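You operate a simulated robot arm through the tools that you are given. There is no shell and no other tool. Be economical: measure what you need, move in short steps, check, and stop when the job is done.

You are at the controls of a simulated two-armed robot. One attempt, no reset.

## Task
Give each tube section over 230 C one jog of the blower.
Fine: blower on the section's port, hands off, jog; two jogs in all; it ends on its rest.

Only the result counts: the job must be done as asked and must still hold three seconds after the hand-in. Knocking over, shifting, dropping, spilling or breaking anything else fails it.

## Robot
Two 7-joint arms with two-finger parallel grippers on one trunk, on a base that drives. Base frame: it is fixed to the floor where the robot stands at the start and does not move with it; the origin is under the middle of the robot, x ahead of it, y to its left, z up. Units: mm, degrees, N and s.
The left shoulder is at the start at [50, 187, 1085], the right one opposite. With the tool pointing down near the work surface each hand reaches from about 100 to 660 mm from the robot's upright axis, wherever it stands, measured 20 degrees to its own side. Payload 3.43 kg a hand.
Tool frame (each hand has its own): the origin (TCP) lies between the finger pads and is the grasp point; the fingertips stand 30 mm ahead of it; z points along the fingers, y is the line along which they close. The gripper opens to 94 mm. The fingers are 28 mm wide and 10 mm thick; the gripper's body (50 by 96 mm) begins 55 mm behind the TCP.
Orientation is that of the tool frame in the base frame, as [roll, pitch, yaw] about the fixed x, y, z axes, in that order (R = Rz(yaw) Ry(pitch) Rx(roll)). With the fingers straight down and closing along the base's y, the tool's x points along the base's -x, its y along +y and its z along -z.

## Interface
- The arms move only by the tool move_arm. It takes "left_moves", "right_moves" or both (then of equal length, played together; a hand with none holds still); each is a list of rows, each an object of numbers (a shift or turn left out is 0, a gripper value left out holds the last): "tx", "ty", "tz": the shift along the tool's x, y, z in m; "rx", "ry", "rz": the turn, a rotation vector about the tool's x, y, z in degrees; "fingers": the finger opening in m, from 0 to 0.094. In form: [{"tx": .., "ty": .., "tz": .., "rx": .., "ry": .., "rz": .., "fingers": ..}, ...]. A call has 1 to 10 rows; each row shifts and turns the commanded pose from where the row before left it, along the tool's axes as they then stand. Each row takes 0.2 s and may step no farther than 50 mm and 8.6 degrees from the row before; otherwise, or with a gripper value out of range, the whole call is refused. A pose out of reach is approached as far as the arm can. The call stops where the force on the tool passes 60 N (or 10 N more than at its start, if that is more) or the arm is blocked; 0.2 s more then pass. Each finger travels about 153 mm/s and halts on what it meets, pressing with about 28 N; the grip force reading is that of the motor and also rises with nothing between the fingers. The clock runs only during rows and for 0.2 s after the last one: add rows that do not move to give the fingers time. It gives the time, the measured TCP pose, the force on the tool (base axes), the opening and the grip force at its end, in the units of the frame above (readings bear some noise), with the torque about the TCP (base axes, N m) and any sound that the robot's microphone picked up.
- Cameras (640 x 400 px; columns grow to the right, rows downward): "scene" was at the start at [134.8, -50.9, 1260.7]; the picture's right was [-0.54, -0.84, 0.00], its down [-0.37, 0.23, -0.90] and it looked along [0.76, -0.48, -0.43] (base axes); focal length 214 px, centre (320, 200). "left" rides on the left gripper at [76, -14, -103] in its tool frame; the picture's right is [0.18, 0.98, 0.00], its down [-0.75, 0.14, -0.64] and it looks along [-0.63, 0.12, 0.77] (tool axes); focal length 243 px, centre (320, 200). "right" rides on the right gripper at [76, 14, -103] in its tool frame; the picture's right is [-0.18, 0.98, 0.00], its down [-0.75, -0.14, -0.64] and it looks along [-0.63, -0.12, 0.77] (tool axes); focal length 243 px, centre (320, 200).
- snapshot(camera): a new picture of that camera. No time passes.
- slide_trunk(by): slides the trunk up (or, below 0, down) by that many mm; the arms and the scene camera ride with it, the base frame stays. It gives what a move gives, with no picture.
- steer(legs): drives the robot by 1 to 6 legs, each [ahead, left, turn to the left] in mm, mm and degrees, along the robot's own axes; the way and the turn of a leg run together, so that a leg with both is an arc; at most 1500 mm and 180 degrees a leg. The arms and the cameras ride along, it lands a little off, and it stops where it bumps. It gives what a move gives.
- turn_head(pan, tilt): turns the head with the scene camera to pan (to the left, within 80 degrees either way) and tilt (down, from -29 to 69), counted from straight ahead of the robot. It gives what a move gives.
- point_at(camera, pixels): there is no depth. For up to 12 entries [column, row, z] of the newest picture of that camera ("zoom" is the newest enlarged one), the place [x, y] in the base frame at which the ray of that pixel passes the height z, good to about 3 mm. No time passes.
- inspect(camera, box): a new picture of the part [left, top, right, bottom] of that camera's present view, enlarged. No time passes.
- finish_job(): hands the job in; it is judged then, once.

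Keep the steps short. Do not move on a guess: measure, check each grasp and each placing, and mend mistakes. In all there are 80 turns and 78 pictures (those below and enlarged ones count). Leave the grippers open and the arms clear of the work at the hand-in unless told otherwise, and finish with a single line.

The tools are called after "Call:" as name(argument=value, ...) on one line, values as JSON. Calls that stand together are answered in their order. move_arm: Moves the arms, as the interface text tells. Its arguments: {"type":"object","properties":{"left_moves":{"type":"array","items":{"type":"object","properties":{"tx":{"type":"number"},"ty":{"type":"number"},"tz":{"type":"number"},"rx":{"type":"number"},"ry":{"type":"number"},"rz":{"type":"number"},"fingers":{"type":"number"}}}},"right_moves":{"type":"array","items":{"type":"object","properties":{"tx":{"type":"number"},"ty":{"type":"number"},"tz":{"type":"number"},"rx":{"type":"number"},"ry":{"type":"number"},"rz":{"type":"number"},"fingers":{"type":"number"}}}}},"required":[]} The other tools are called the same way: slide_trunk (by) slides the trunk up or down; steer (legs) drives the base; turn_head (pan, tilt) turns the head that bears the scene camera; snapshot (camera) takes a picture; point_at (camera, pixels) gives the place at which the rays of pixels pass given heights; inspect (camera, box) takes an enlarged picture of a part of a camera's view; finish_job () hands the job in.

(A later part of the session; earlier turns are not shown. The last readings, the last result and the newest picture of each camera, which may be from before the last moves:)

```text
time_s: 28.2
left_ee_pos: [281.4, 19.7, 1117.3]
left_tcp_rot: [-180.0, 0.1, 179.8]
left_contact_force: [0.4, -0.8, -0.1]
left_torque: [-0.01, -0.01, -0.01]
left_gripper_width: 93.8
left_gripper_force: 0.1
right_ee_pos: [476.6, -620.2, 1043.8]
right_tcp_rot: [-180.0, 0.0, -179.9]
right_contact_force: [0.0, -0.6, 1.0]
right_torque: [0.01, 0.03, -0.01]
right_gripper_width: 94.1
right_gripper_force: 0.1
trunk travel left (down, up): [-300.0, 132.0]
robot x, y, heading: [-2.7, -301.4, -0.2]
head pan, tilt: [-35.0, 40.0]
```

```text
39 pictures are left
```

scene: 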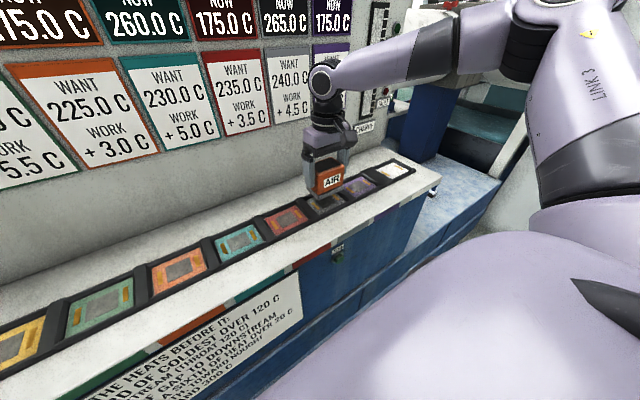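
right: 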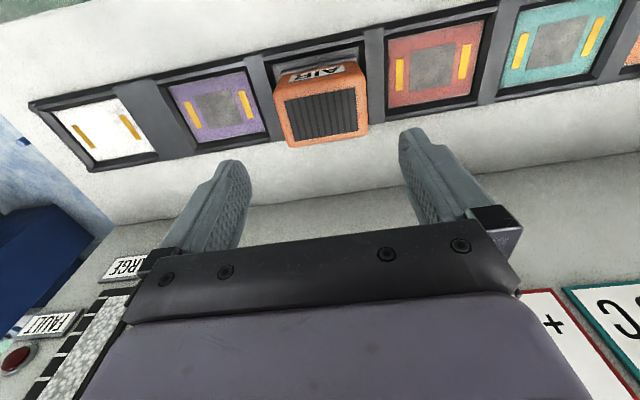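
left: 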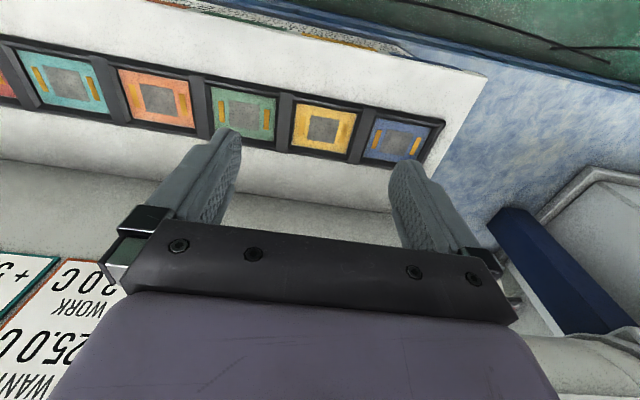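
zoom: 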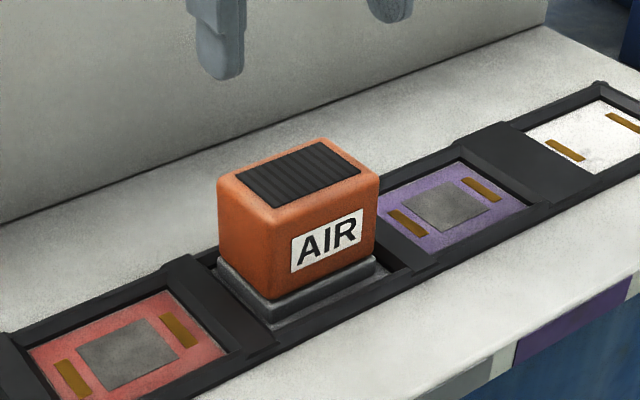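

The block sits level in grey's port, hand clear. Now I'll draw the right hand back to measure the JOG button.

Call:
move_arm(right_moves=[{"tx": 0.045}, {"tx": 0.045}, {"tx": 0.045}, {"tx": 0.045}, {"tx": 0.03}])

Call:
snapshot(camera="right")

Call:
inspect(camera="scene", box=[300, 220, 380, 270])

```text
time_s: 29.4
left_ee_pos: [281.5, 18.7, 1116.6]
left_tcp_rot: [-180.0, 0.0, 179.8]
left_contact_force: [-0.2, 0.5, -0.1]
left_torque: [0.0, 0.01, -0.02]
left_gripper_width: 94.4
left_gripper_force: 0.0
right_ee_pos: [264.9, -617.7, 1043.7]
right_tcp_rot: [-180.0, 0.1, -180.0]
right_contact_force: [-0.2, -0.1, -0.1]
right_torque: [0.0, -0.01, -0.02]
right_gripper_width: 94.2
right_gripper_force: 0.0
trunk travel left (down, up): [-300.0, 132.0]
robot x, y, heading: [-5.4, -302.0, -0.2]
head pan, tilt: [-35.0, 40.0]
```

```text
38 pictures are left
```

right: 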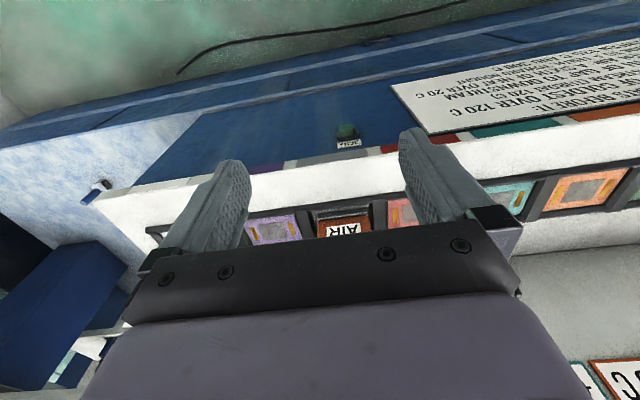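

```text
8.00 times, centred on (340, 245) of scene
```

zoom: 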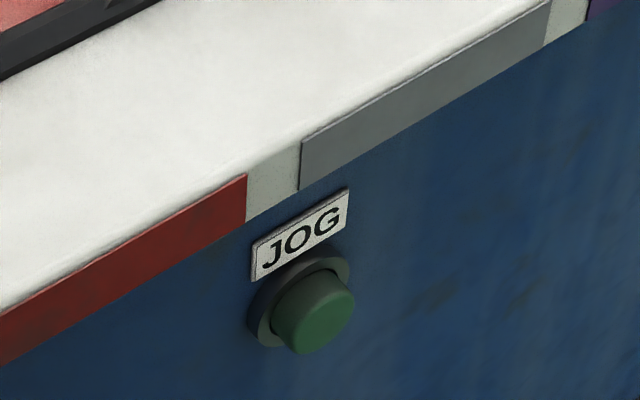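

The button cap's front is at zoom (325,322), i.e. scene (340.6,260); in the right picture ≈(345,129).

Call:
inspect(camera="right", box=[300, 100, 400, 170])

Call:
point_at(camera="scene", pixels=[[340.6, 260, 760], [340.6, 260, 780], [340.6, 260, 800], [337.5, 250, 800], [331, 242, 840], [331, 247.5, 830], [322, 240, 860]])

```text
5.71 times, centred on (350, 135) of right
```

zoom: 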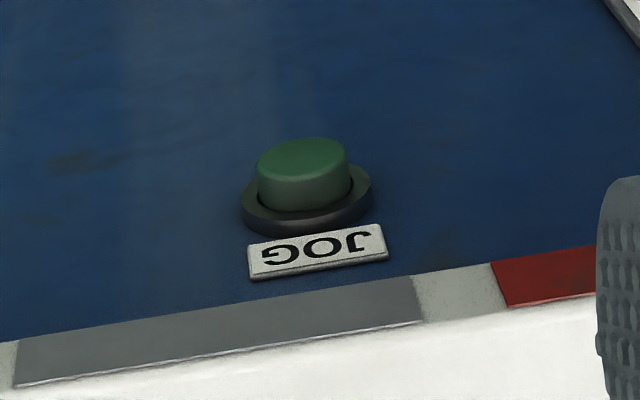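

```text
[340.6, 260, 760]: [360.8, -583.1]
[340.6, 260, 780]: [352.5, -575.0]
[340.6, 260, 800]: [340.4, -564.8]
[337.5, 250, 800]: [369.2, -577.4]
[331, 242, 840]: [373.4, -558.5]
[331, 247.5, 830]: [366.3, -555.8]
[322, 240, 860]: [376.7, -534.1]
```

Call:
point_at(camera="zoom", pixels=[[302, 158, 760], [302, 158, 780], [302, 158, 800], [307, 215, 780], [307, 215, 800], [318, 255, 800], [318, 255, 820], [415, 278, 830], [425, 322, 860], [425, 322, 850]])

```text
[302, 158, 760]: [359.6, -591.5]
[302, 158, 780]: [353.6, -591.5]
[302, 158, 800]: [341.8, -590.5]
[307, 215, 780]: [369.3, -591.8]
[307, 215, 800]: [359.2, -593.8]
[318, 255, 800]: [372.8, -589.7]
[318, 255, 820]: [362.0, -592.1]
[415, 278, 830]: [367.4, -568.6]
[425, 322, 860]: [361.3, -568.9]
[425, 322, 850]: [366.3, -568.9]
```

The y's disagree by several mm, so I want a closer, different view of the button. I'll lower and pull back the right hand, fingers closed, in front of the cabinet.

Call:
move_arm(right_moves=[{"tx": 0.03, "tz": 0.03, "fingers": 0.0}, {"tx": 0.03, "tz": 0.035, "fingers": 0.0}, {"tz": 0.045}, {"tz": 0.04}])

Call:
snapshot(camera="right")

```text
time_s: 30.4
left_ee_pos: [281.6, 18.7, 1117.4]
left_tcp_rot: [180.0, 0.0, 179.8]
left_contact_force: [-0.6, 0.4, -0.3]
left_torque: [0.03, -0.02, 0.01]
left_gripper_width: 94.2
left_gripper_force: 0.0
right_ee_pos: [249.9, -636.8, 908.5]
right_tcp_rot: [179.9, -0.1, -179.9]
right_contact_force: [-1.2, 0.8, 0.4]
right_torque: [-0.01, 0.01, 0.01]
right_gripper_width: 0.0
right_gripper_force: 28.0
right hand out of reach, approached as far as the arm can: row 2, 3, 4
trunk travel left (down, up): [-300.0, 132.0]
robot x, y, heading: [-1.8, -304.5, -0.3]
head pan, tilt: [-35.0, 40.0]
```

```text
35 pictures are left
```

right: 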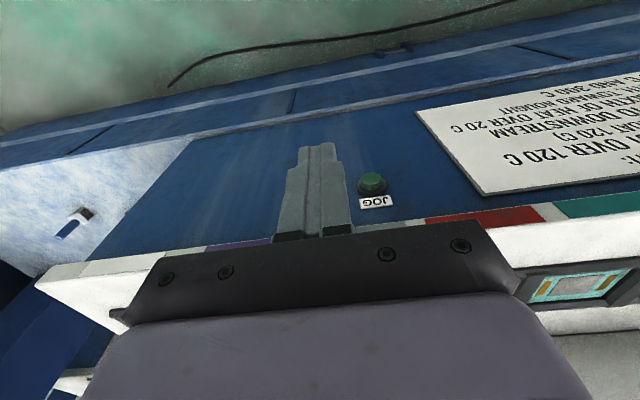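

Call:
inspect(camera="right", box=[330, 150, 430, 220])

Call:
turn_head(pan=-50, tilt=45)

Call:
snapshot(camera="scene")

```text
5.71 times, centred on (380, 185) of right
```

zoom: 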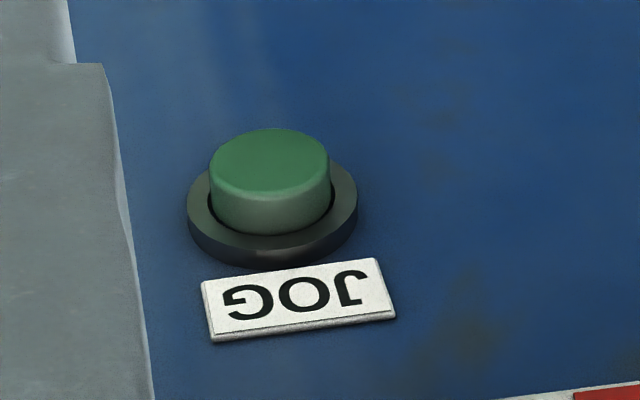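

```text
time_s: 31.2
left_ee_pos: [281.7, 18.6, 1117.9]
left_tcp_rot: [180.0, 0.0, 179.7]
left_contact_force: [-0.4, -0.9, 0.2]
left_torque: [-0.01, 0.01, 0.02]
left_gripper_width: 93.9
left_gripper_force: 0.1
right_ee_pos: [249.6, -637.9, 909.2]
right_tcp_rot: [179.9, 0.1, -180.0]
right_contact_force: [-0.2, -0.3, -0.2]
right_torque: [0.0, 0.0, 0.01]
right_gripper_width: 0.0
right_gripper_force: 28.1
trunk travel left (down, up): [-300.0, 132.0]
robot x, y, heading: [-4.4, -303.7, -0.2]
head pan, tilt: [-50.0, 45.0]
```

```text
33 pictures are left
```

scene: 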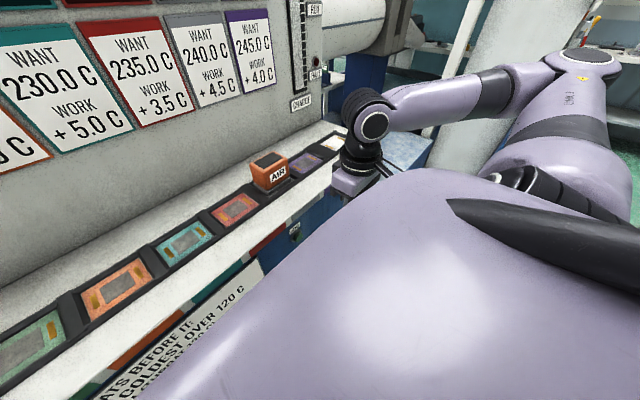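

Call:
point_at(camera="zoom", pixels=[[270, 160, 740], [270, 160, 760], [270, 160, 780], [270, 160, 800], [270, 130, 770], [270, 192, 770], [272, 235, 770], [210, 170, 770], [330, 165, 770]])

Call:
point_at(camera="scene", pixels=[[293, 237, 740], [293, 237, 760], [293, 237, 780], [293, 237, 800]])

```text
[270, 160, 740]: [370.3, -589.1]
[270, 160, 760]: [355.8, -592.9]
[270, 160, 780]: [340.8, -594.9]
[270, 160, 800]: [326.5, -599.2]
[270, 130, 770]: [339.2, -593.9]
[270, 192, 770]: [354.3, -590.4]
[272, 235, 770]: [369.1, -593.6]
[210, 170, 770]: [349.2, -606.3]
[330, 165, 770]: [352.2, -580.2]
```

```text
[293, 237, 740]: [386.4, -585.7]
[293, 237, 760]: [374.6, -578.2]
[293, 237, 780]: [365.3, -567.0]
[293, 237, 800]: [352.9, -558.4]
```

Combining both right-camera views, the cap front is ≈(362,-591,751–760), about 26 mm across. I'll tilt the closed fingers forward ~34° so the tips lead, and align y, keeping x well back.

Call:
move_arm(right_moves=[{"ry": -8.5}, {"ry": -8.5}, {"ry": -8.5}, {"ry": -8.5}, {"ty": 0.023}, {"ty": 0.023}])

Call:
slide_trunk(by=-120)

Call:
snapshot(camera="right")

```text
time_s: 32.6
left_ee_pos: [282.4, 18.0, 1116.8]
left_tcp_rot: [-180.0, 0.0, 179.8]
left_contact_force: [0.9, 0.6, -0.8]
left_torque: [0.03, -0.02, 0.02]
left_gripper_width: 94.2
left_gripper_force: 0.1
right_ee_pos: [350.9, -648.3, 908.4]
right_tcp_rot: [179.9, 34.2, 180.0]
right_contact_force: [0.0, -0.7, -0.2]
right_torque: [-0.01, -0.01, 0.0]
right_gripper_width: 0.0
right_gripper_force: 28.7
right hand out of reach, approached as far as the arm can: row 1, 2, 3, 4, 5, 6
trunk travel left (down, up): [-300.0, 132.0]
robot x, y, heading: [-4.6, -303.1, -0.1]
head pan, tilt: [-50.0, 45.0]
```

```text
time_s: 33.3
left_ee_pos: [279.8, 18.0, 1085.5]
left_tcp_rot: [180.0, 0.3, 179.7]
left_contact_force: [0.1, -0.1, -0.2]
left_torque: [0.01, 0.0, -0.02]
left_gripper_width: 94.2
left_gripper_force: 0.1
right_ee_pos: [349.9, -649.0, 886.4]
right_tcp_rot: [-179.7, 35.8, -179.6]
right_contact_force: [-23.4, 0.9, 24.7]
right_torque: [0.03, 0.23, 0.18]
right_gripper_width: 0.0
right_gripper_force: 27.9
trunk travel left (down, up): [-267.0, 164.0]
robot x, y, heading: [-4.3, -302.9, -0.3]
head pan, tilt: [-50.0, 45.0]
stopped: the force on the tool passed its limit at 77 N (the readings are from after the stop); the commanded pose is now the measured one
```

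```text
32 pictures are left
```

right: 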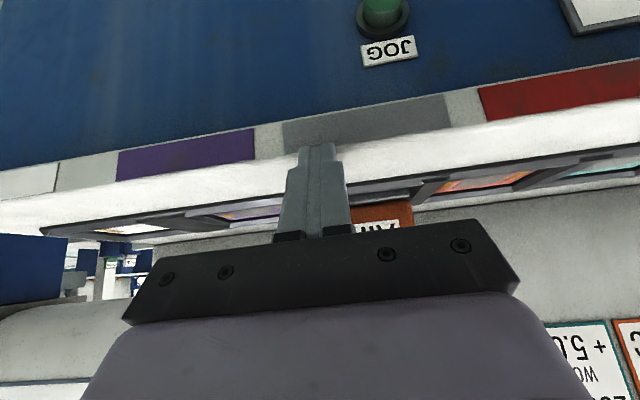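

The tilt pushed the out-of-reach hand forward to x=351, and its tip touched the ledge edge (z≈861) as the trunk came down. That ledge is fixed and the blower looks untouched. I'll raise the hand off, then drive the robot back so the pressing pose is comfortably in reach.

Call:
move_arm(right_moves=[{"tx": -0.0115, "tz": -0.0164}, {"tx": -0.023, "tz": -0.033}])

Call:
turn_head(pan=-30, tilt=45)

Call:
snapshot(camera="scene")

```text
time_s: 33.9
left_ee_pos: [283.1, 17.2, 1083.9]
left_tcp_rot: [-180.0, 0.0, 179.8]
left_contact_force: [0.3, 0.0, -0.3]
left_torque: [0.03, 0.0, -0.01]
left_gripper_width: 94.1
left_gripper_force: 0.0
right_ee_pos: [355.0, -648.8, 943.0]
right_tcp_rot: [-179.6, 35.4, -179.9]
right_contact_force: [-0.6, -1.1, -0.3]
right_torque: [0.01, -0.02, -0.05]
right_gripper_width: 0.1
right_gripper_force: 27.8
trunk travel left (down, up): [-267.0, 164.0]
robot x, y, heading: [-1.5, -302.1, -0.4]
head pan, tilt: [-50.0, 45.0]
```

```text
time_s: 34.7
left_ee_pos: [282.3, 18.5, 1085.2]
left_tcp_rot: [-179.9, 0.0, 179.8]
left_contact_force: [-0.8, 0.5, 0.6]
left_torque: [0.0, 0.02, 0.02]
left_gripper_width: 94.1
left_gripper_force: 0.1
right_ee_pos: [355.1, -648.5, 943.2]
right_tcp_rot: [-179.6, 35.5, -179.8]
right_contact_force: [0.0, 0.4, -0.1]
right_torque: [0.04, 0.0, -0.01]
right_gripper_width: 0.1
right_gripper_force: 28.4
trunk travel left (down, up): [-267.0, 164.0]
robot x, y, heading: [-0.3, -302.8, -0.2]
head pan, tilt: [-30.0, 45.0]
```

```text
31 pictures are left
```

scene: 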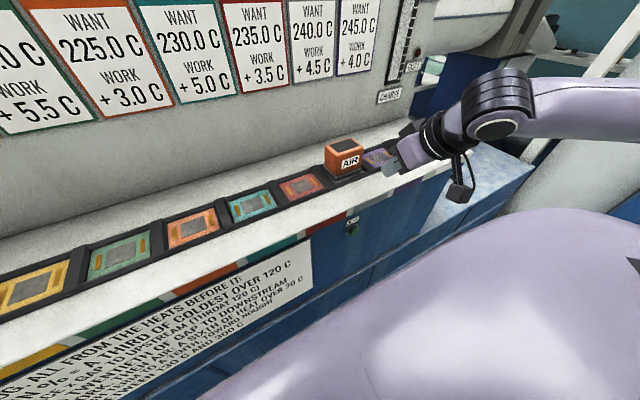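

The blower is undisturbed. Backing up 130 mm.

Call:
steer(legs=[[-130, 0, 0]])

Call:
slide_trunk(by=-120)

Call:
inspect(camera="right", box=[200, 0, 520, 200])

```text
time_s: 36.0
left_ee_pos: [152.7, 19.1, 1084.6]
left_tcp_rot: [-179.9, 0.0, 179.9]
left_contact_force: [0.3, 0.1, -0.2]
left_torque: [-0.02, -0.01, 0.01]
left_gripper_width: 93.8
left_gripper_force: 0.0
right_ee_pos: [226.6, -647.7, 943.5]
right_tcp_rot: [-179.7, 35.4, -179.6]
right_contact_force: [0.6, -0.2, -0.4]
right_torque: [0.0, 0.0, 0.02]
right_gripper_width: 0.0
right_gripper_force: 27.9
trunk travel left (down, up): [-267.0, 164.0]
robot x, y, heading: [-130.3, -302.5, -0.1]
head pan, tilt: [-30.0, 45.0]
```

```text
time_s: 37.5
left_ee_pos: [152.5, 18.9, 964.3]
left_tcp_rot: [-180.0, 0.0, 179.9]
left_contact_force: [0.9, -0.6, -0.3]
left_torque: [0.01, -0.02, 0.01]
left_gripper_width: 94.0
left_gripper_force: 0.0
right_ee_pos: [227.3, -646.7, 823.3]
right_tcp_rot: [-179.6, 35.5, -179.6]
right_contact_force: [-0.5, -0.2, 0.2]
right_torque: [0.0, 0.01, 0.01]
right_gripper_width: 0.3
right_gripper_force: 28.1
trunk travel left (down, up): [-147.0, 284.0]
robot x, y, heading: [-125.8, -297.1, -0.0]
head pan, tilt: [-30.0, 45.0]
```

```text
2.00 times, centred on (360, 100) of right
```

zoom: 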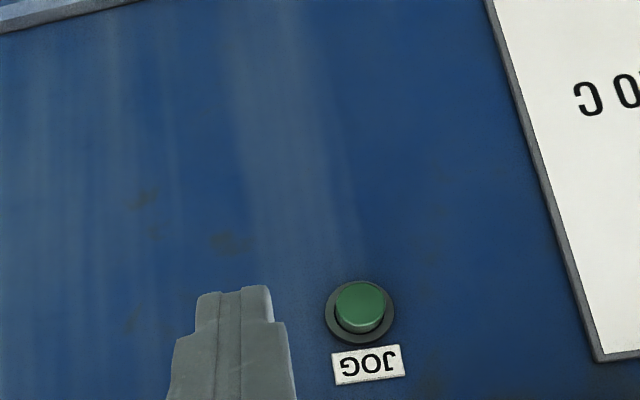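

A frontal view of the button now. Cap at zoom (361,304).

Call:
point_at(camera="zoom", pixels=[[361, 304, 720], [361, 304, 740], [361, 304, 750], [361, 304, 760], [361, 304, 770], [361, 304, 780]])

Call:
snapshot(camera="scene")

```text
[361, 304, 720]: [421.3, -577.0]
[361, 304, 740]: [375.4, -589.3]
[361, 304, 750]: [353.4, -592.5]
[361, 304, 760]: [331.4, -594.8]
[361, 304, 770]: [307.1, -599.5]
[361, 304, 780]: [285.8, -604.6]
```

```text
29 pictures are left
```

scene: 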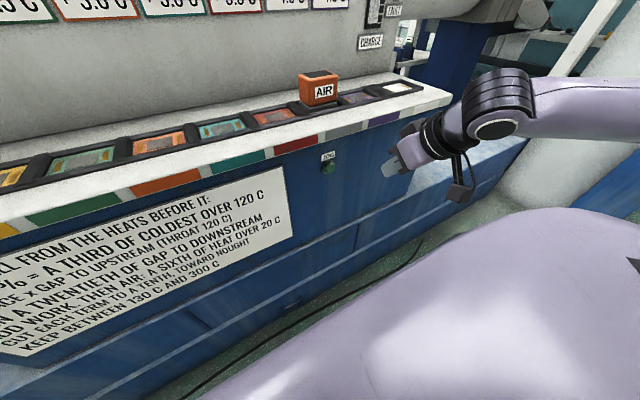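

The three views agree: cap front ≈(360,-591,747). The forward tip corner is at TCP+(29,-16). I'll go to TCP ≈(315,-591,763), about 16 mm short of the cap.

Call:
move_arm(right_moves=[{"ty": 0.028}, {"ty": 0.028}, {"tx": 0.0174, "tz": 0.0244}, {"tx": 0.0174, "tz": 0.0244}, {"tx": -0.0358, "tz": 0.0255}, {"tx": -0.0358, "tz": 0.0255}])

Call:
inspect(camera="right", box=[220, 80, 420, 205])

Call:
inspect(camera="scene", box=[270, 120, 430, 220])

```text
time_s: 38.9
left_ee_pos: [153.3, 18.6, 963.7]
left_tcp_rot: [-180.0, 0.0, -180.0]
left_contact_force: [0.1, -0.4, -0.1]
left_torque: [0.01, -0.01, 0.0]
left_gripper_width: 94.0
left_gripper_force: 0.0
right_ee_pos: [331.4, -597.7, 767.4]
right_tcp_rot: [-179.5, 35.6, -179.6]
right_contact_force: [0.3, -0.1, 0.0]
right_torque: [0.02, 0.0, 0.01]
right_gripper_width: 0.1
right_gripper_force: 28.0
right hand out of reach, approached as far as the arm can: row 1, 2, 3
trunk travel left (down, up): [-147.0, 284.0]
robot x, y, heading: [-129.9, -301.5, -0.1]
head pan, tilt: [-30.0, 45.0]
```

```text
3.20 times, centred on (320, 142) of right
```

zoom: 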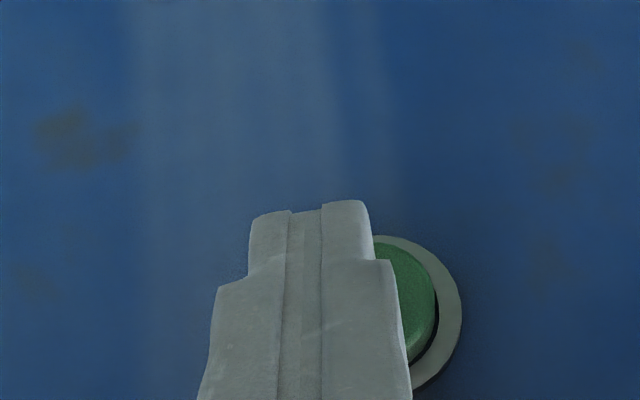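

```text
4.00 times, centred on (350, 170) of scene
```

zoom: 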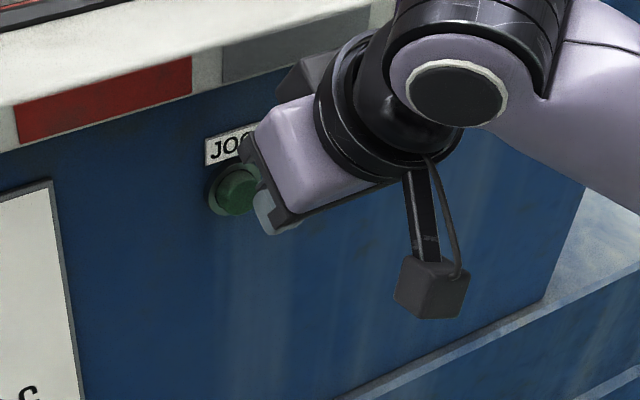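

The hand is at (331,-598), closer than planned but not touching. I'll back off 12 mm, shift 8 mm left, and look again.

Call:
move_arm(right_moves=[{"tx": 0.0098, "tz": -0.007}, {"ty": 0.008}])

Call:
snapshot(camera="right")

Call:
point_at(camera="right", pixels=[[340, 180, 747]])

```text
time_s: 39.5
left_ee_pos: [153.3, 18.8, 965.3]
left_tcp_rot: [-180.0, 0.0, 179.9]
left_contact_force: [0.2, 0.0, -0.2]
left_torque: [0.0, 0.0, 0.0]
left_gripper_width: 93.8
left_gripper_force: 0.1
right_ee_pos: [319.1, -588.9, 765.5]
right_tcp_rot: [-179.7, 35.4, -179.6]
right_contact_force: [0.2, -1.0, 0.0]
right_torque: [0.04, 0.0, 0.01]
right_gripper_width: 0.0
right_gripper_force: 28.0
trunk travel left (down, up): [-147.0, 284.0]
robot x, y, heading: [-132.7, -300.1, -0.2]
head pan, tilt: [-30.0, 45.0]
```

```text
26 pictures are left
```

right: 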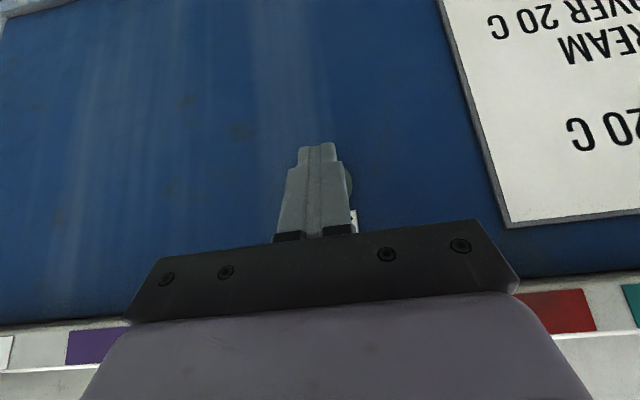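

```text
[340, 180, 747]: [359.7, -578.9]
```

The button sits right in front of the tips (TCP y=-589, ring's edge agrees). I'll advance gently: 10 mm, then 2 mm steps, watching force and sound.

Call:
move_arm(right_moves=[{"tx": -0.00814, "tz": 0.0058}, {"tx": -0.00163, "tz": 0.00116}, {"tx": -0.00163, "tz": 0.00116}])

```text
time_s: 40.3
left_ee_pos: [152.9, 19.4, 965.7]
left_tcp_rot: [-179.9, 0.1, 180.0]
left_contact_force: [0.2, -0.8, -0.2]
left_torque: [0.02, 0.05, 0.0]
left_gripper_width: 93.8
left_gripper_force: 0.0
right_ee_pos: [334.2, -588.5, 767.5]
right_tcp_rot: [-179.6, 35.5, -179.6]
right_contact_force: [0.2, -0.3, 0.1]
right_torque: [0.0, 0.04, 0.03]
right_gripper_width: 0.0
right_gripper_force: 27.6
trunk travel left (down, up): [-147.0, 284.0]
robot x, y, heading: [-128.3, -299.4, -0.0]
head pan, tilt: [-30.0, 45.0]
```

No contact yet at x=334. Continuing in 2 mm steps.

Call:
move_arm(right_moves=[{"tx": -0.00163, "tz": 0.00116}, {"tx": -0.00163, "tz": 0.00116}])

```text
time_s: 40.9
left_ee_pos: [152.7, 20.5, 964.1]
left_tcp_rot: [-180.0, -0.1, 179.9]
left_contact_force: [-0.5, -0.1, -0.5]
left_torque: [0.01, 0.02, 0.01]
left_gripper_width: 94.0
left_gripper_force: 0.1
right_ee_pos: [337.9, -588.7, 766.9]
right_tcp_rot: [-179.6, 35.6, -179.7]
right_contact_force: [-0.2, -0.5, 0.6]
right_torque: [0.0, 0.0, -0.01]
right_gripper_width: 0.0
right_gripper_force: 27.8
trunk travel left (down, up): [-147.0, 284.0]
robot x, y, heading: [-128.5, -302.5, 0.2]
head pan, tilt: [-30.0, 45.0]
```

Call:
move_arm(right_moves=[{"tx": -0.00163, "tz": 0.00116}, {"tx": -0.00163, "tz": 0.00116}, {"tx": -0.00163, "tz": 0.00116}])

Call:
inspect(camera="scene", box=[290, 130, 400, 205])

```text
time_s: 41.7
left_ee_pos: [152.4, 19.1, 965.1]
left_tcp_rot: [180.0, 0.1, 179.9]
left_contact_force: [-0.6, -0.8, 0.6]
left_torque: [-0.02, -0.01, 0.01]
left_gripper_width: 94.0
left_gripper_force: 0.0
right_ee_pos: [344.1, -588.9, 767.0]
right_tcp_rot: [-179.7, 35.5, -179.6]
right_contact_force: [-1.3, 0.9, 0.4]
right_torque: [0.01, 0.03, 0.02]
right_gripper_width: 0.1
right_gripper_force: 28.2
trunk travel left (down, up): [-147.0, 284.0]
robot x, y, heading: [-129.9, -297.0, 0.1]
head pan, tilt: [-30.0, 45.0]
heard: click
```

```text
5.33 times, centred on (345, 168) of scene
```

zoom: 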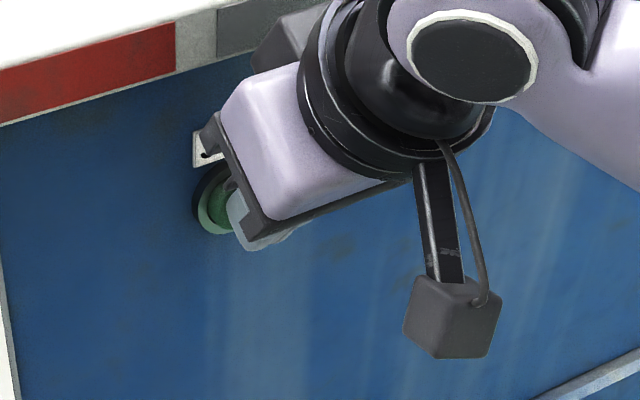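

A click was heard, so one press. Backing off and reading the displays to verify.

Call:
move_arm(right_moves=[{"tx": 0.0163, "tz": -0.0116}, {"tx": 0.0326, "tz": -0.0232}, {"tx": 0.0326, "tz": -0.0232}])

Call:
turn_head(pan=-20, tilt=5)

Call:
snapshot(camera="scene")

```text
time_s: 42.5
left_ee_pos: [153.0, 18.6, 964.5]
left_tcp_rot: [-179.9, 0.0, 179.9]
left_contact_force: [-0.2, 0.2, 0.2]
left_torque: [0.0, 0.04, -0.01]
left_gripper_width: 93.9
left_gripper_force: 0.1
right_ee_pos: [245.4, -588.2, 765.8]
right_tcp_rot: [-179.7, 35.5, -179.7]
right_contact_force: [-0.3, 0.1, 0.6]
right_torque: [-0.01, 0.0, -0.02]
right_gripper_width: 0.0
right_gripper_force: 28.1
trunk travel left (down, up): [-147.0, 284.0]
robot x, y, heading: [-132.2, -300.4, -0.3]
head pan, tilt: [-30.0, 45.0]
```

```text
time_s: 43.5
left_ee_pos: [153.5, 18.6, 964.6]
left_tcp_rot: [-180.0, 0.0, 179.9]
left_contact_force: [-0.1, 0.4, 0.1]
left_torque: [0.02, -0.01, -0.01]
left_gripper_width: 94.1
left_gripper_force: 0.1
right_ee_pos: [246.2, -587.9, 765.9]
right_tcp_rot: [-179.7, 35.5, -179.6]
right_contact_force: [1.2, -0.1, 0.5]
right_torque: [0.02, 0.0, -0.03]
right_gripper_width: 0.0
right_gripper_force: 28.1
trunk travel left (down, up): [-147.0, 284.0]
robot x, y, heading: [-131.7, -301.1, -0.2]
head pan, tilt: [-20.0, 5.0]
```

```text
24 pictures are left
```

scene: 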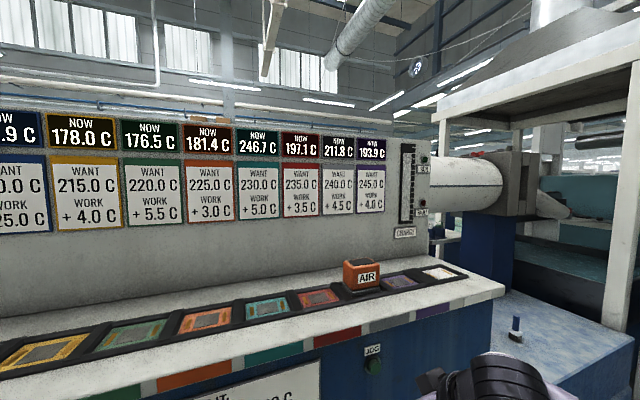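

Exactly one jog registered: grey 211.8, teal 246.7 (as the rules predict; still over 230), the rest below 230. Next I'll raise the trunk and the hand, and straighten the fingers.

Call:
slide_trunk(by=153)

Call:
move_arm(right_moves=[{"tx": -0.0285, "tz": -0.04, "fingers": 0.094}, {"tx": -0.0285, "tz": -0.04}, {"tx": -0.0171, "tz": -0.024}, {"ry": 8.5}, {"ry": 8.5}, {"ry": 8.5}, {"ry": 8.5}, {"ry": 1.4}])

```text
time_s: 45.3
left_ee_pos: [152.9, 18.6, 1116.7]
left_tcp_rot: [180.0, 0.0, 179.9]
left_contact_force: [-0.7, 0.1, 0.0]
left_torque: [0.01, -0.01, -0.01]
left_gripper_width: 93.9
left_gripper_force: 0.0
right_ee_pos: [246.8, -588.8, 918.0]
right_tcp_rot: [-179.7, 35.4, -179.6]
right_contact_force: [-0.1, -0.2, 0.0]
right_torque: [0.01, 0.0, 0.05]
right_gripper_width: 0.0
right_gripper_force: 27.7
trunk travel left (down, up): [-300.0, 131.0]
robot x, y, heading: [-132.7, -302.2, 0.0]
head pan, tilt: [-20.0, 5.0]
```

```text
time_s: 47.1
left_ee_pos: [154.6, 18.8, 1117.1]
left_tcp_rot: [180.0, 0.0, 179.9]
left_contact_force: [0.5, -0.3, -0.1]
left_torque: [-0.03, 0.01, -0.01]
left_gripper_width: 94.0
left_gripper_force: 0.1
right_ee_pos: [246.1, -588.1, 1045.6]
right_tcp_rot: [-179.7, 0.0, -180.0]
right_contact_force: [0.7, 0.3, -0.1]
right_torque: [-0.01, 0.01, -0.01]
right_gripper_width: 94.1
right_gripper_force: 0.0
trunk travel left (down, up): [-300.0, 131.0]
robot x, y, heading: [-132.3, -301.0, -0.2]
head pan, tilt: [-20.0, 5.0]
```

Straight again at (246,-588,1046). Driving forward 130 mm, then the hand goes to above the blower.

Call:
steer(legs=[[130, 0, 0]])

Call:
turn_head(pan=-35, tilt=40)

```text
time_s: 48.4
left_ee_pos: [284.8, 19.1, 1118.3]
left_tcp_rot: [179.9, -0.1, 179.8]
left_contact_force: [-0.9, 0.4, -0.1]
left_torque: [-0.03, 0.0, 0.03]
left_gripper_width: 93.8
left_gripper_force: 0.1
right_ee_pos: [376.5, -588.6, 1045.4]
right_tcp_rot: [-179.7, 0.0, -179.7]
right_contact_force: [1.0, -0.7, 0.0]
right_torque: [0.01, -0.01, 0.01]
right_gripper_width: 94.1
right_gripper_force: 0.0
trunk travel left (down, up): [-300.0, 131.0]
robot x, y, heading: [-2.2, -302.1, -0.3]
head pan, tilt: [-20.0, 5.0]
```

```text
time_s: 49.4
left_ee_pos: [283.5, 18.4, 1117.0]
left_tcp_rot: [-180.0, 0.0, 179.9]
left_contact_force: [0.6, -0.1, 0.0]
left_torque: [-0.03, 0.02, 0.01]
left_gripper_width: 94.1
left_gripper_force: 0.1
right_ee_pos: [377.2, -587.2, 1046.1]
right_tcp_rot: [-179.7, -0.1, -179.8]
right_contact_force: [-0.7, -0.8, -0.3]
right_torque: [-0.01, 0.01, 0.0]
right_gripper_width: 94.0
right_gripper_force: 0.1
trunk travel left (down, up): [-300.0, 131.0]
robot x, y, heading: [1.1, -305.9, -0.3]
head pan, tilt: [-35.0, 40.0]
```

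Call:
move_arm(right_moves=[{"tx": -0.04, "ty": -0.015, "rz": 0.2}, {"tx": -0.04, "ty": -0.0145}, {"tx": -0.02}, {"tz": 0.03}, {"tz": 0.03}])

Call:
snapshot(camera="right")

```text
time_s: 50.6
left_ee_pos: [284.2, 18.7, 1116.2]
left_tcp_rot: [-180.0, 0.1, 179.9]
left_contact_force: [0.8, 0.3, 0.0]
left_torque: [-0.03, 0.04, -0.03]
left_gripper_width: 93.7
left_gripper_force: 0.0
right_ee_pos: [477.2, -617.6, 986.1]
right_tcp_rot: [-179.7, 0.0, 180.0]
right_contact_force: [-0.8, 0.0, 0.4]
right_torque: [0.03, 0.03, 0.0]
right_gripper_width: 93.9
right_gripper_force: 0.0
trunk travel left (down, up): [-300.0, 131.0]
robot x, y, heading: [2.2, -304.8, -0.1]
head pan, tilt: [-35.0, 40.0]
```

```text
23 pictures are left
```

right: 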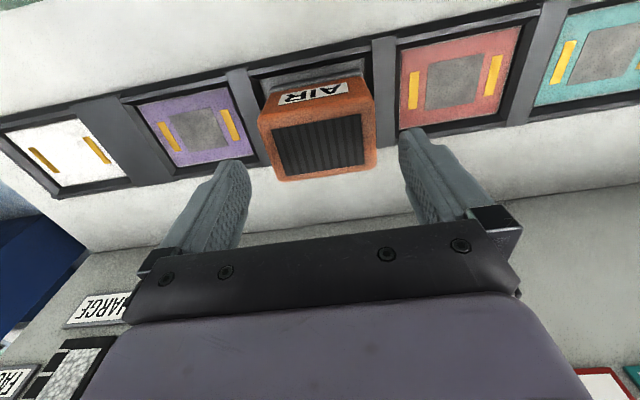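

Aligned as it was at release. Descending and closing.

Call:
move_arm(right_moves=[{"tz": 0.03}, {"tz": 0.02}, {"tz": 0.012}, {"fingers": 0.05}, {"fingers": 0.05}, {"fingers": 0.05}])

```text
time_s: 52.0
left_ee_pos: [283.1, 18.1, 1117.5]
left_tcp_rot: [180.0, 0.0, 179.9]
left_contact_force: [0.1, -0.4, 0.0]
left_torque: [-0.02, -0.01, 0.02]
left_gripper_width: 94.2
left_gripper_force: 0.1
right_ee_pos: [475.2, -617.3, 925.3]
right_tcp_rot: [-179.8, 0.2, 179.8]
right_contact_force: [-0.1, -3.2, 4.0]
right_torque: [-0.49, 0.23, 0.15]
right_gripper_width: 84.5
right_gripper_force: 27.9
trunk travel left (down, up): [-300.0, 131.0]
robot x, y, heading: [-0.2, -300.8, -0.4]
head pan, tilt: [-35.0, 40.0]
```

Gripped (84.5 mm). Lifting 80 mm and driving 243 mm left.

Call:
move_arm(right_moves=[{"tz": -0.02}, {"tz": -0.03}, {"tz": -0.03}])

Call:
steer(legs=[[0, 241, 0]])

Call:
snapshot(camera="right")

```text
time_s: 52.8
left_ee_pos: [284.7, 18.5, 1117.7]
left_tcp_rot: [180.0, 0.0, 179.9]
left_contact_force: [0.1, 0.4, 0.9]
left_torque: [0.02, 0.03, -0.04]
left_gripper_width: 94.2
left_gripper_force: 0.1
right_ee_pos: [477.4, -618.2, 1003.8]
right_tcp_rot: [-179.6, 0.0, -180.0]
right_contact_force: [-0.3, -0.4, -6.8]
right_torque: [0.0, 0.04, 0.02]
right_gripper_width: 84.3
right_gripper_force: 28.2
trunk travel left (down, up): [-300.0, 131.0]
robot x, y, heading: [-0.8, -303.4, 0.0]
head pan, tilt: [-35.0, 40.0]
```

```text
time_s: 55.5
left_ee_pos: [284.7, 254.9, 1116.8]
left_tcp_rot: [-179.9, -0.1, 179.9]
left_contact_force: [-0.2, 0.6, 0.2]
left_torque: [0.0, 0.01, -0.01]
left_gripper_width: 93.9
left_gripper_force: 0.1
right_ee_pos: [479.0, -381.1, 1004.0]
right_tcp_rot: [-179.7, 0.0, 180.0]
right_contact_force: [-0.1, 0.7, -6.2]
right_torque: [0.01, 0.04, -0.02]
right_gripper_width: 84.2
right_gripper_force: 27.7
trunk travel left (down, up): [-300.0, 131.0]
robot x, y, heading: [3.4, -62.9, 0.1]
head pan, tilt: [-35.0, 40.0]
```

```text
22 pictures are left
```

right: 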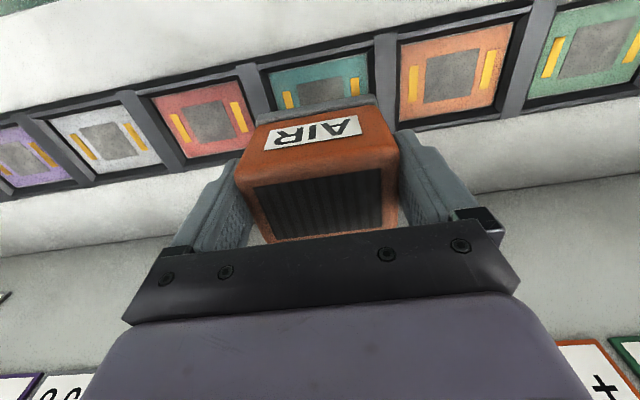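

Call:
point_at(camera="right", pixels=[[82, 146, 858], [133, 137, 858], [180, 128, 858], [238, 117, 858], [413, 84, 858], [489, 69, 858], [553, 58, 858]])

```text
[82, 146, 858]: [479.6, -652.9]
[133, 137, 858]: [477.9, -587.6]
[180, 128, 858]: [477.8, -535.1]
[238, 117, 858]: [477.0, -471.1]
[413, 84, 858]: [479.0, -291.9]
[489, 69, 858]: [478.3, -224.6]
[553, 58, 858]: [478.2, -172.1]
```

Red/orange midpoint and the pitch put teal's target at y≈-376, x≈476.5. Adjusting and hovering at z≈939.

Call:
move_arm(right_moves=[{"tx": 0.002, "ty": 0.0048}, {"tz": 0.035}, {"tz": 0.03}])

Call:
inspect(camera="right", box=[210, 40, 430, 170])

Call:
snapshot(camera="scene")

```text
time_s: 56.3
left_ee_pos: [286.0, 256.3, 1117.7]
left_tcp_rot: [179.9, -0.2, 180.0]
left_contact_force: [-0.1, 0.5, -0.9]
left_torque: [0.01, 0.0, 0.01]
left_gripper_width: 94.1
left_gripper_force: 0.1
right_ee_pos: [476.9, -377.1, 938.0]
right_tcp_rot: [-179.7, 0.0, -179.9]
right_contact_force: [0.4, -0.8, -6.9]
right_torque: [-0.03, 0.03, -0.02]
right_gripper_width: 84.5
right_gripper_force: 28.0
trunk travel left (down, up): [-300.0, 131.0]
robot x, y, heading: [2.9, -65.8, 0.0]
head pan, tilt: [-35.0, 40.0]
```

```text
2.91 times, centred on (320, 105) of right
```

zoom: 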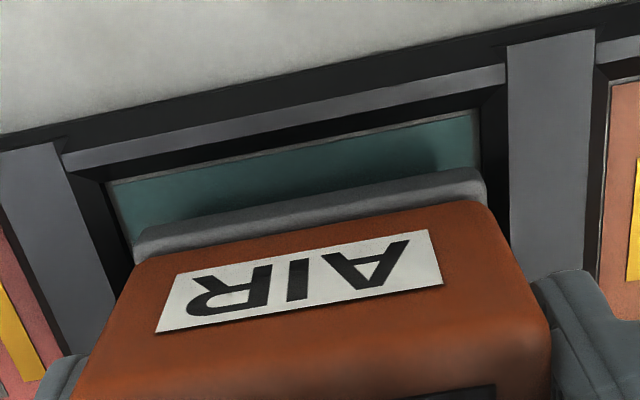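

```text
20 pictures are left
```

scene: 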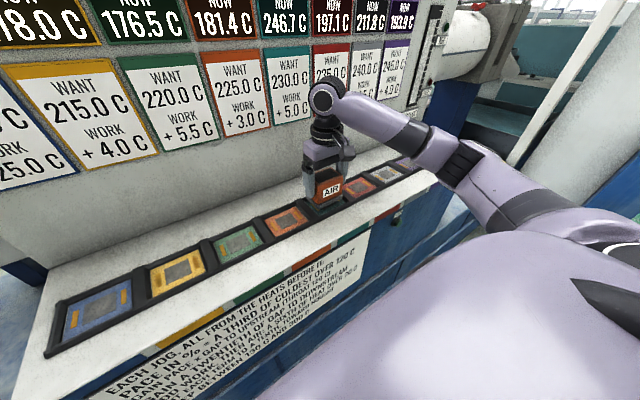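

The view matches grey's hover view pixel for pixel. Lowering in small steps to seat.

Call:
move_arm(right_moves=[{"ty": -0.0007, "tz": 0.005}, {"tz": 0.005}, {"tz": 0.003}, {"tz": 0.0015}])

Call:
inspect(camera="right", box=[210, 40, 430, 170])

```text
time_s: 57.3
left_ee_pos: [285.5, 256.9, 1117.6]
left_tcp_rot: [179.8, -0.1, 180.0]
left_contact_force: [-0.9, -0.9, 0.3]
left_torque: [-0.02, 0.0, -0.01]
left_gripper_width: 93.9
left_gripper_force: 0.0
right_ee_pos: [476.0, -376.2, 925.4]
right_tcp_rot: [-179.7, 0.0, -180.0]
right_contact_force: [0.4, 0.8, -4.5]
right_torque: [-0.04, 0.0, 0.01]
right_gripper_width: 84.3
right_gripper_force: 27.7
trunk travel left (down, up): [-300.0, 131.0]
robot x, y, heading: [6.6, -64.5, -0.2]
head pan, tilt: [-35.0, 40.0]
```

```text
2.91 times, centred on (320, 105) of right
```

zoom: 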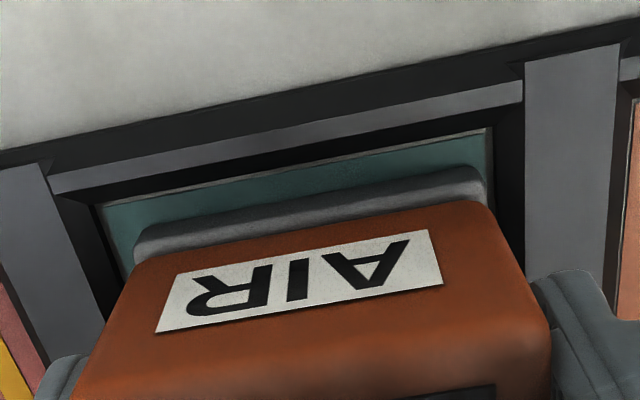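

Call:
move_arm(right_moves=[{"tz": 0.001}, {"tz": 0.0005}])

```text
time_s: 57.9
left_ee_pos: [284.3, 255.6, 1117.4]
left_tcp_rot: [-180.0, 0.0, 179.9]
left_contact_force: [-0.3, 0.3, -0.3]
left_torque: [0.0, 0.02, -0.02]
left_gripper_width: 94.1
left_gripper_force: 0.0
right_ee_pos: [474.9, -377.2, 924.3]
right_tcp_rot: [-179.7, 0.1, 179.8]
right_contact_force: [2.0, -1.7, 4.0]
right_torque: [-0.24, 0.15, 0.12]
right_gripper_width: 84.3
right_gripper_force: 28.5
trunk travel left (down, up): [-300.0, 131.0]
robot x, y, heading: [5.1, -65.8, -0.1]
head pan, tilt: [-35.0, 40.0]
```

Seated (force now upward 4 N at z≈924). Opening, lifting and drawing back.

Call:
move_arm(right_moves=[{"fingers": 0.094}, {"fingers": 0.094}, {"tz": -0.03}, {"tz": -0.045}, {"tz": -0.045}, {"tx": 0.045}, {"tx": 0.045}, {"tx": 0.01}])

Call:
inspect(camera="scene", box=[260, 140, 420, 240])

```text
time_s: 59.7
left_ee_pos: [284.3, 255.8, 1116.5]
left_tcp_rot: [-180.0, 0.0, 179.9]
left_contact_force: [-0.4, -0.5, 0.1]
left_torque: [-0.05, -0.01, 0.0]
left_gripper_width: 94.1
left_gripper_force: 0.1
right_ee_pos: [375.8, -377.0, 1045.0]
right_tcp_rot: [-179.7, 0.0, -179.9]
right_contact_force: [0.6, -0.3, 0.2]
right_torque: [-0.04, -0.02, 0.0]
right_gripper_width: 94.1
right_gripper_force: 0.2
trunk travel left (down, up): [-300.0, 131.0]
robot x, y, heading: [-3.0, -68.1, 0.1]
head pan, tilt: [-35.0, 40.0]
```

```text
4.00 times, centred on (340, 190) of scene
```

zoom: 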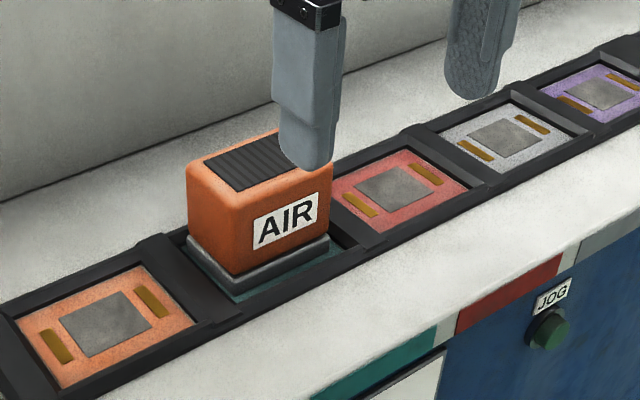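

The blower is level in teal's port. For the second press I'll reproduce the same configuration: drive back 130 and right 237.

Call:
steer(legs=[[-129, 0, 0], [0, -236, 0]])

```text
time_s: 63.2
left_ee_pos: [157.4, 23.0, 1118.2]
left_tcp_rot: [180.0, 0.0, 179.5]
left_contact_force: [0.3, -0.1, 0.3]
left_torque: [-0.01, -0.01, -0.03]
left_gripper_width: 94.0
left_gripper_force: 0.1
right_ee_pos: [244.0, -610.2, 1044.3]
right_tcp_rot: [-179.7, 0.0, 179.6]
right_contact_force: [-0.7, -0.2, 1.0]
right_torque: [0.01, 0.02, -0.03]
right_gripper_width: 94.0
right_gripper_force: 0.0
trunk travel left (down, up): [-300.0, 131.0]
robot x, y, heading: [-126.5, -298.6, -0.5]
head pan, tilt: [-35.0, 40.0]
```

Hand at (244,-610). Shifting to y=-589, closing the fingers, tilting 35.5° and lowering 125 mm.

Call:
move_arm(right_moves=[{"ty": 0.021, "rz": -0.4, "fingers": 0.0}, {"ry": -8.5}, {"ry": -8.5}, {"ry": -8.5}, {"ry": -8.5}, {"ry": -1.4}, {"tx": 0.0285, "tz": 0.04}, {"tx": 0.0285, "tz": 0.04}, {"tx": 0.0165, "tz": 0.0232}])

```text
time_s: 65.2
left_ee_pos: [155.9, 21.3, 1116.2]
left_tcp_rot: [-180.0, 0.1, 179.5]
left_contact_force: [-0.7, 0.9, 0.1]
left_torque: [-0.02, -0.03, -0.04]
left_gripper_width: 94.0
left_gripper_force: 0.0
right_ee_pos: [242.8, -589.6, 917.1]
right_tcp_rot: [-179.7, 35.5, -179.8]
right_contact_force: [-0.4, -0.8, 1.2]
right_torque: [-0.01, -0.01, 0.02]
right_gripper_width: 0.4
right_gripper_force: 28.4
trunk travel left (down, up): [-300.0, 131.0]
robot x, y, heading: [-128.7, -296.8, -0.6]
head pan, tilt: [-35.0, 40.0]
```

All in reach. Lowering the trunk 151 mm to the pressing height.

Call:
slide_trunk(by=-151)

Call:
snapshot(camera="right")

```text
time_s: 67.0
left_ee_pos: [155.6, 21.2, 966.8]
left_tcp_rot: [-179.9, 0.0, 179.3]
left_contact_force: [0.7, -0.2, 0.4]
left_torque: [0.02, 0.0, 0.03]
left_gripper_width: 93.9
left_gripper_force: 0.0
right_ee_pos: [243.9, -590.0, 765.3]
right_tcp_rot: [-179.5, 35.4, -179.8]
right_contact_force: [-0.1, 1.2, -0.5]
right_torque: [0.05, -0.01, 0.01]
right_gripper_width: 0.0
right_gripper_force: 28.0
trunk travel left (down, up): [-149.0, 282.0]
robot x, y, heading: [-125.3, -293.4, -0.6]
head pan, tilt: [-35.0, 40.0]
```

```text
17 pictures are left
```

right: 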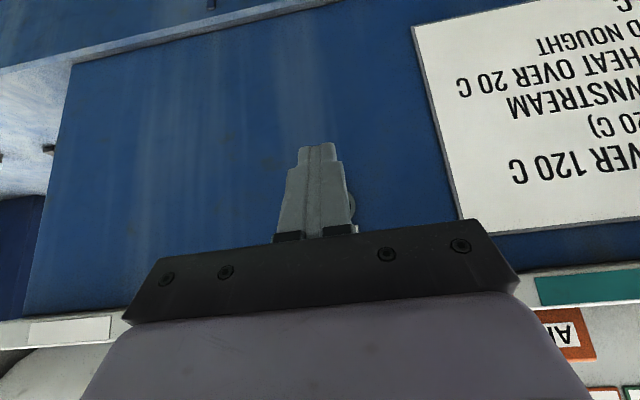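

The same alignment as before (button behind the tips, rim at 352,205). Advancing 90 mm to x≈334, short of contact.

Call:
move_arm(right_moves=[{"tx": -0.0366, "tz": 0.0261}, {"tx": -0.0293, "tz": 0.0209}, {"tx": -0.0073, "tz": 0.0052}])

```text
time_s: 67.8
left_ee_pos: [155.9, 22.8, 966.9]
left_tcp_rot: [180.0, 0.0, 179.5]
left_contact_force: [0.8, -0.4, 0.2]
left_torque: [0.05, 0.0, 0.01]
left_gripper_width: 94.1
left_gripper_force: 0.0
right_ee_pos: [335.8, -591.6, 765.4]
right_tcp_rot: [-179.6, 35.4, -179.8]
right_contact_force: [-0.8, 0.4, -0.5]
right_torque: [0.0, -0.03, 0.0]
right_gripper_width: 0.2
right_gripper_force: 28.0
trunk travel left (down, up): [-149.0, 282.0]
robot x, y, heading: [-127.2, -300.3, -0.3]
head pan, tilt: [-35.0, 40.0]
```

Now 2 mm steps to about x=342.

Call:
move_arm(right_moves=[{"tx": -0.00163, "tz": 0.00116}, {"tx": -0.00163, "tz": 0.00116}, {"tx": -0.00163, "tz": 0.00116}])

```text
time_s: 68.6
left_ee_pos: [156.4, 22.7, 966.3]
left_tcp_rot: [-180.0, 0.0, 179.5]
left_contact_force: [0.6, 0.3, 0.0]
left_torque: [-0.02, 0.03, 0.0]
left_gripper_width: 94.0
left_gripper_force: 0.1
right_ee_pos: [340.5, -591.5, 764.8]
right_tcp_rot: [-179.6, 35.4, -179.7]
right_contact_force: [0.0, 1.0, -0.1]
right_torque: [-0.01, -0.03, -0.02]
right_gripper_width: 0.0
right_gripper_force: 27.8
trunk travel left (down, up): [-149.0, 282.0]
robot x, y, heading: [-127.8, -294.6, -0.6]
head pan, tilt: [-35.0, 40.0]
```

Call:
move_arm(right_moves=[{"tx": -0.00163, "tz": 0.00116}, {"tx": -0.00163, "tz": 0.00116}])

```text
time_s: 69.2
left_ee_pos: [156.8, 22.0, 966.4]
left_tcp_rot: [180.0, 0.0, 179.5]
left_contact_force: [0.1, -0.5, -0.7]
left_torque: [0.02, 0.0, 0.0]
left_gripper_width: 94.1
left_gripper_force: 0.1
right_ee_pos: [342.4, -590.0, 766.2]
right_tcp_rot: [-179.6, 35.5, -179.7]
right_contact_force: [-3.9, 0.7, 0.0]
right_torque: [0.0, 0.07, 0.04]
right_gripper_width: 0.0
right_gripper_force: 27.6
trunk travel left (down, up): [-149.0, 282.0]
robot x, y, heading: [-130.4, -295.6, -0.6]
head pan, tilt: [-35.0, 40.0]
heard: click
```

Clicked once. Backing off and reading the displays.

Call:
move_arm(right_moves=[{"tx": 0.0163, "tz": -0.0116}, {"tx": 0.0326, "tz": -0.0232}, {"tx": 0.0326, "tz": -0.0232}])

Call:
turn_head(pan=-20, tilt=5)

Call:
snapshot(camera="scene")

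Call:
slide_trunk(by=151)

```text
time_s: 70.0
left_ee_pos: [155.3, 21.7, 965.8]
left_tcp_rot: [180.0, 0.0, 179.5]
left_contact_force: [0.4, -0.4, 0.1]
left_torque: [0.0, 0.0, 0.0]
left_gripper_width: 93.7
left_gripper_force: 0.1
right_ee_pos: [244.8, -591.9, 765.8]
right_tcp_rot: [-179.8, 35.4, -180.0]
right_contact_force: [-0.5, -0.4, 0.0]
right_torque: [0.0, -0.01, 0.01]
right_gripper_width: 0.0
right_gripper_force: 28.1
trunk travel left (down, up): [-149.0, 282.0]
robot x, y, heading: [-131.1, -297.8, -0.2]
head pan, tilt: [-35.0, 40.0]
```

```text
time_s: 71.0
left_ee_pos: [156.4, 22.2, 966.1]
left_tcp_rot: [180.0, 0.0, 179.5]
left_contact_force: [-0.4, 0.0, -0.7]
left_torque: [-0.01, -0.01, -0.04]
left_gripper_width: 93.9
left_gripper_force: 0.1
right_ee_pos: [244.6, -590.8, 764.2]
right_tcp_rot: [-179.7, 35.5, -179.8]
right_contact_force: [0.3, 0.6, 0.1]
right_torque: [0.02, 0.01, -0.01]
right_gripper_width: 0.0
right_gripper_force: 27.7
trunk travel left (down, up): [-149.0, 282.0]
robot x, y, heading: [-130.0, -301.0, -0.5]
head pan, tilt: [-20.0, 5.0]
```

```text
16 pictures are left
```

scene: 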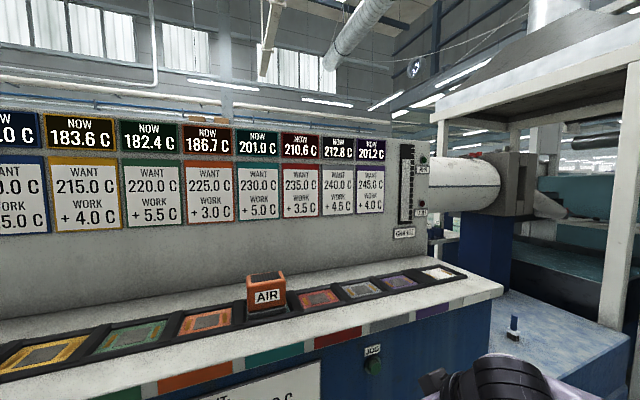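

```text
time_s: 72.8
left_ee_pos: [156.4, 21.9, 1117.8]
left_tcp_rot: [-180.0, 0.0, 179.5]
left_contact_force: [0.1, -0.2, -0.7]
left_torque: [-0.01, -0.01, 0.01]
left_gripper_width: 94.1
left_gripper_force: 0.0
right_ee_pos: [245.3, -591.2, 916.3]
right_tcp_rot: [-179.7, 35.4, -179.9]
right_contact_force: [-0.1, -0.7, -0.1]
right_torque: [0.01, -0.04, 0.03]
right_gripper_width: 0.1
right_gripper_force: 28.6
trunk travel left (down, up): [-300.0, 131.0]
robot x, y, heading: [-130.3, -296.9, -0.8]
head pan, tilt: [-20.0, 5.0]
```

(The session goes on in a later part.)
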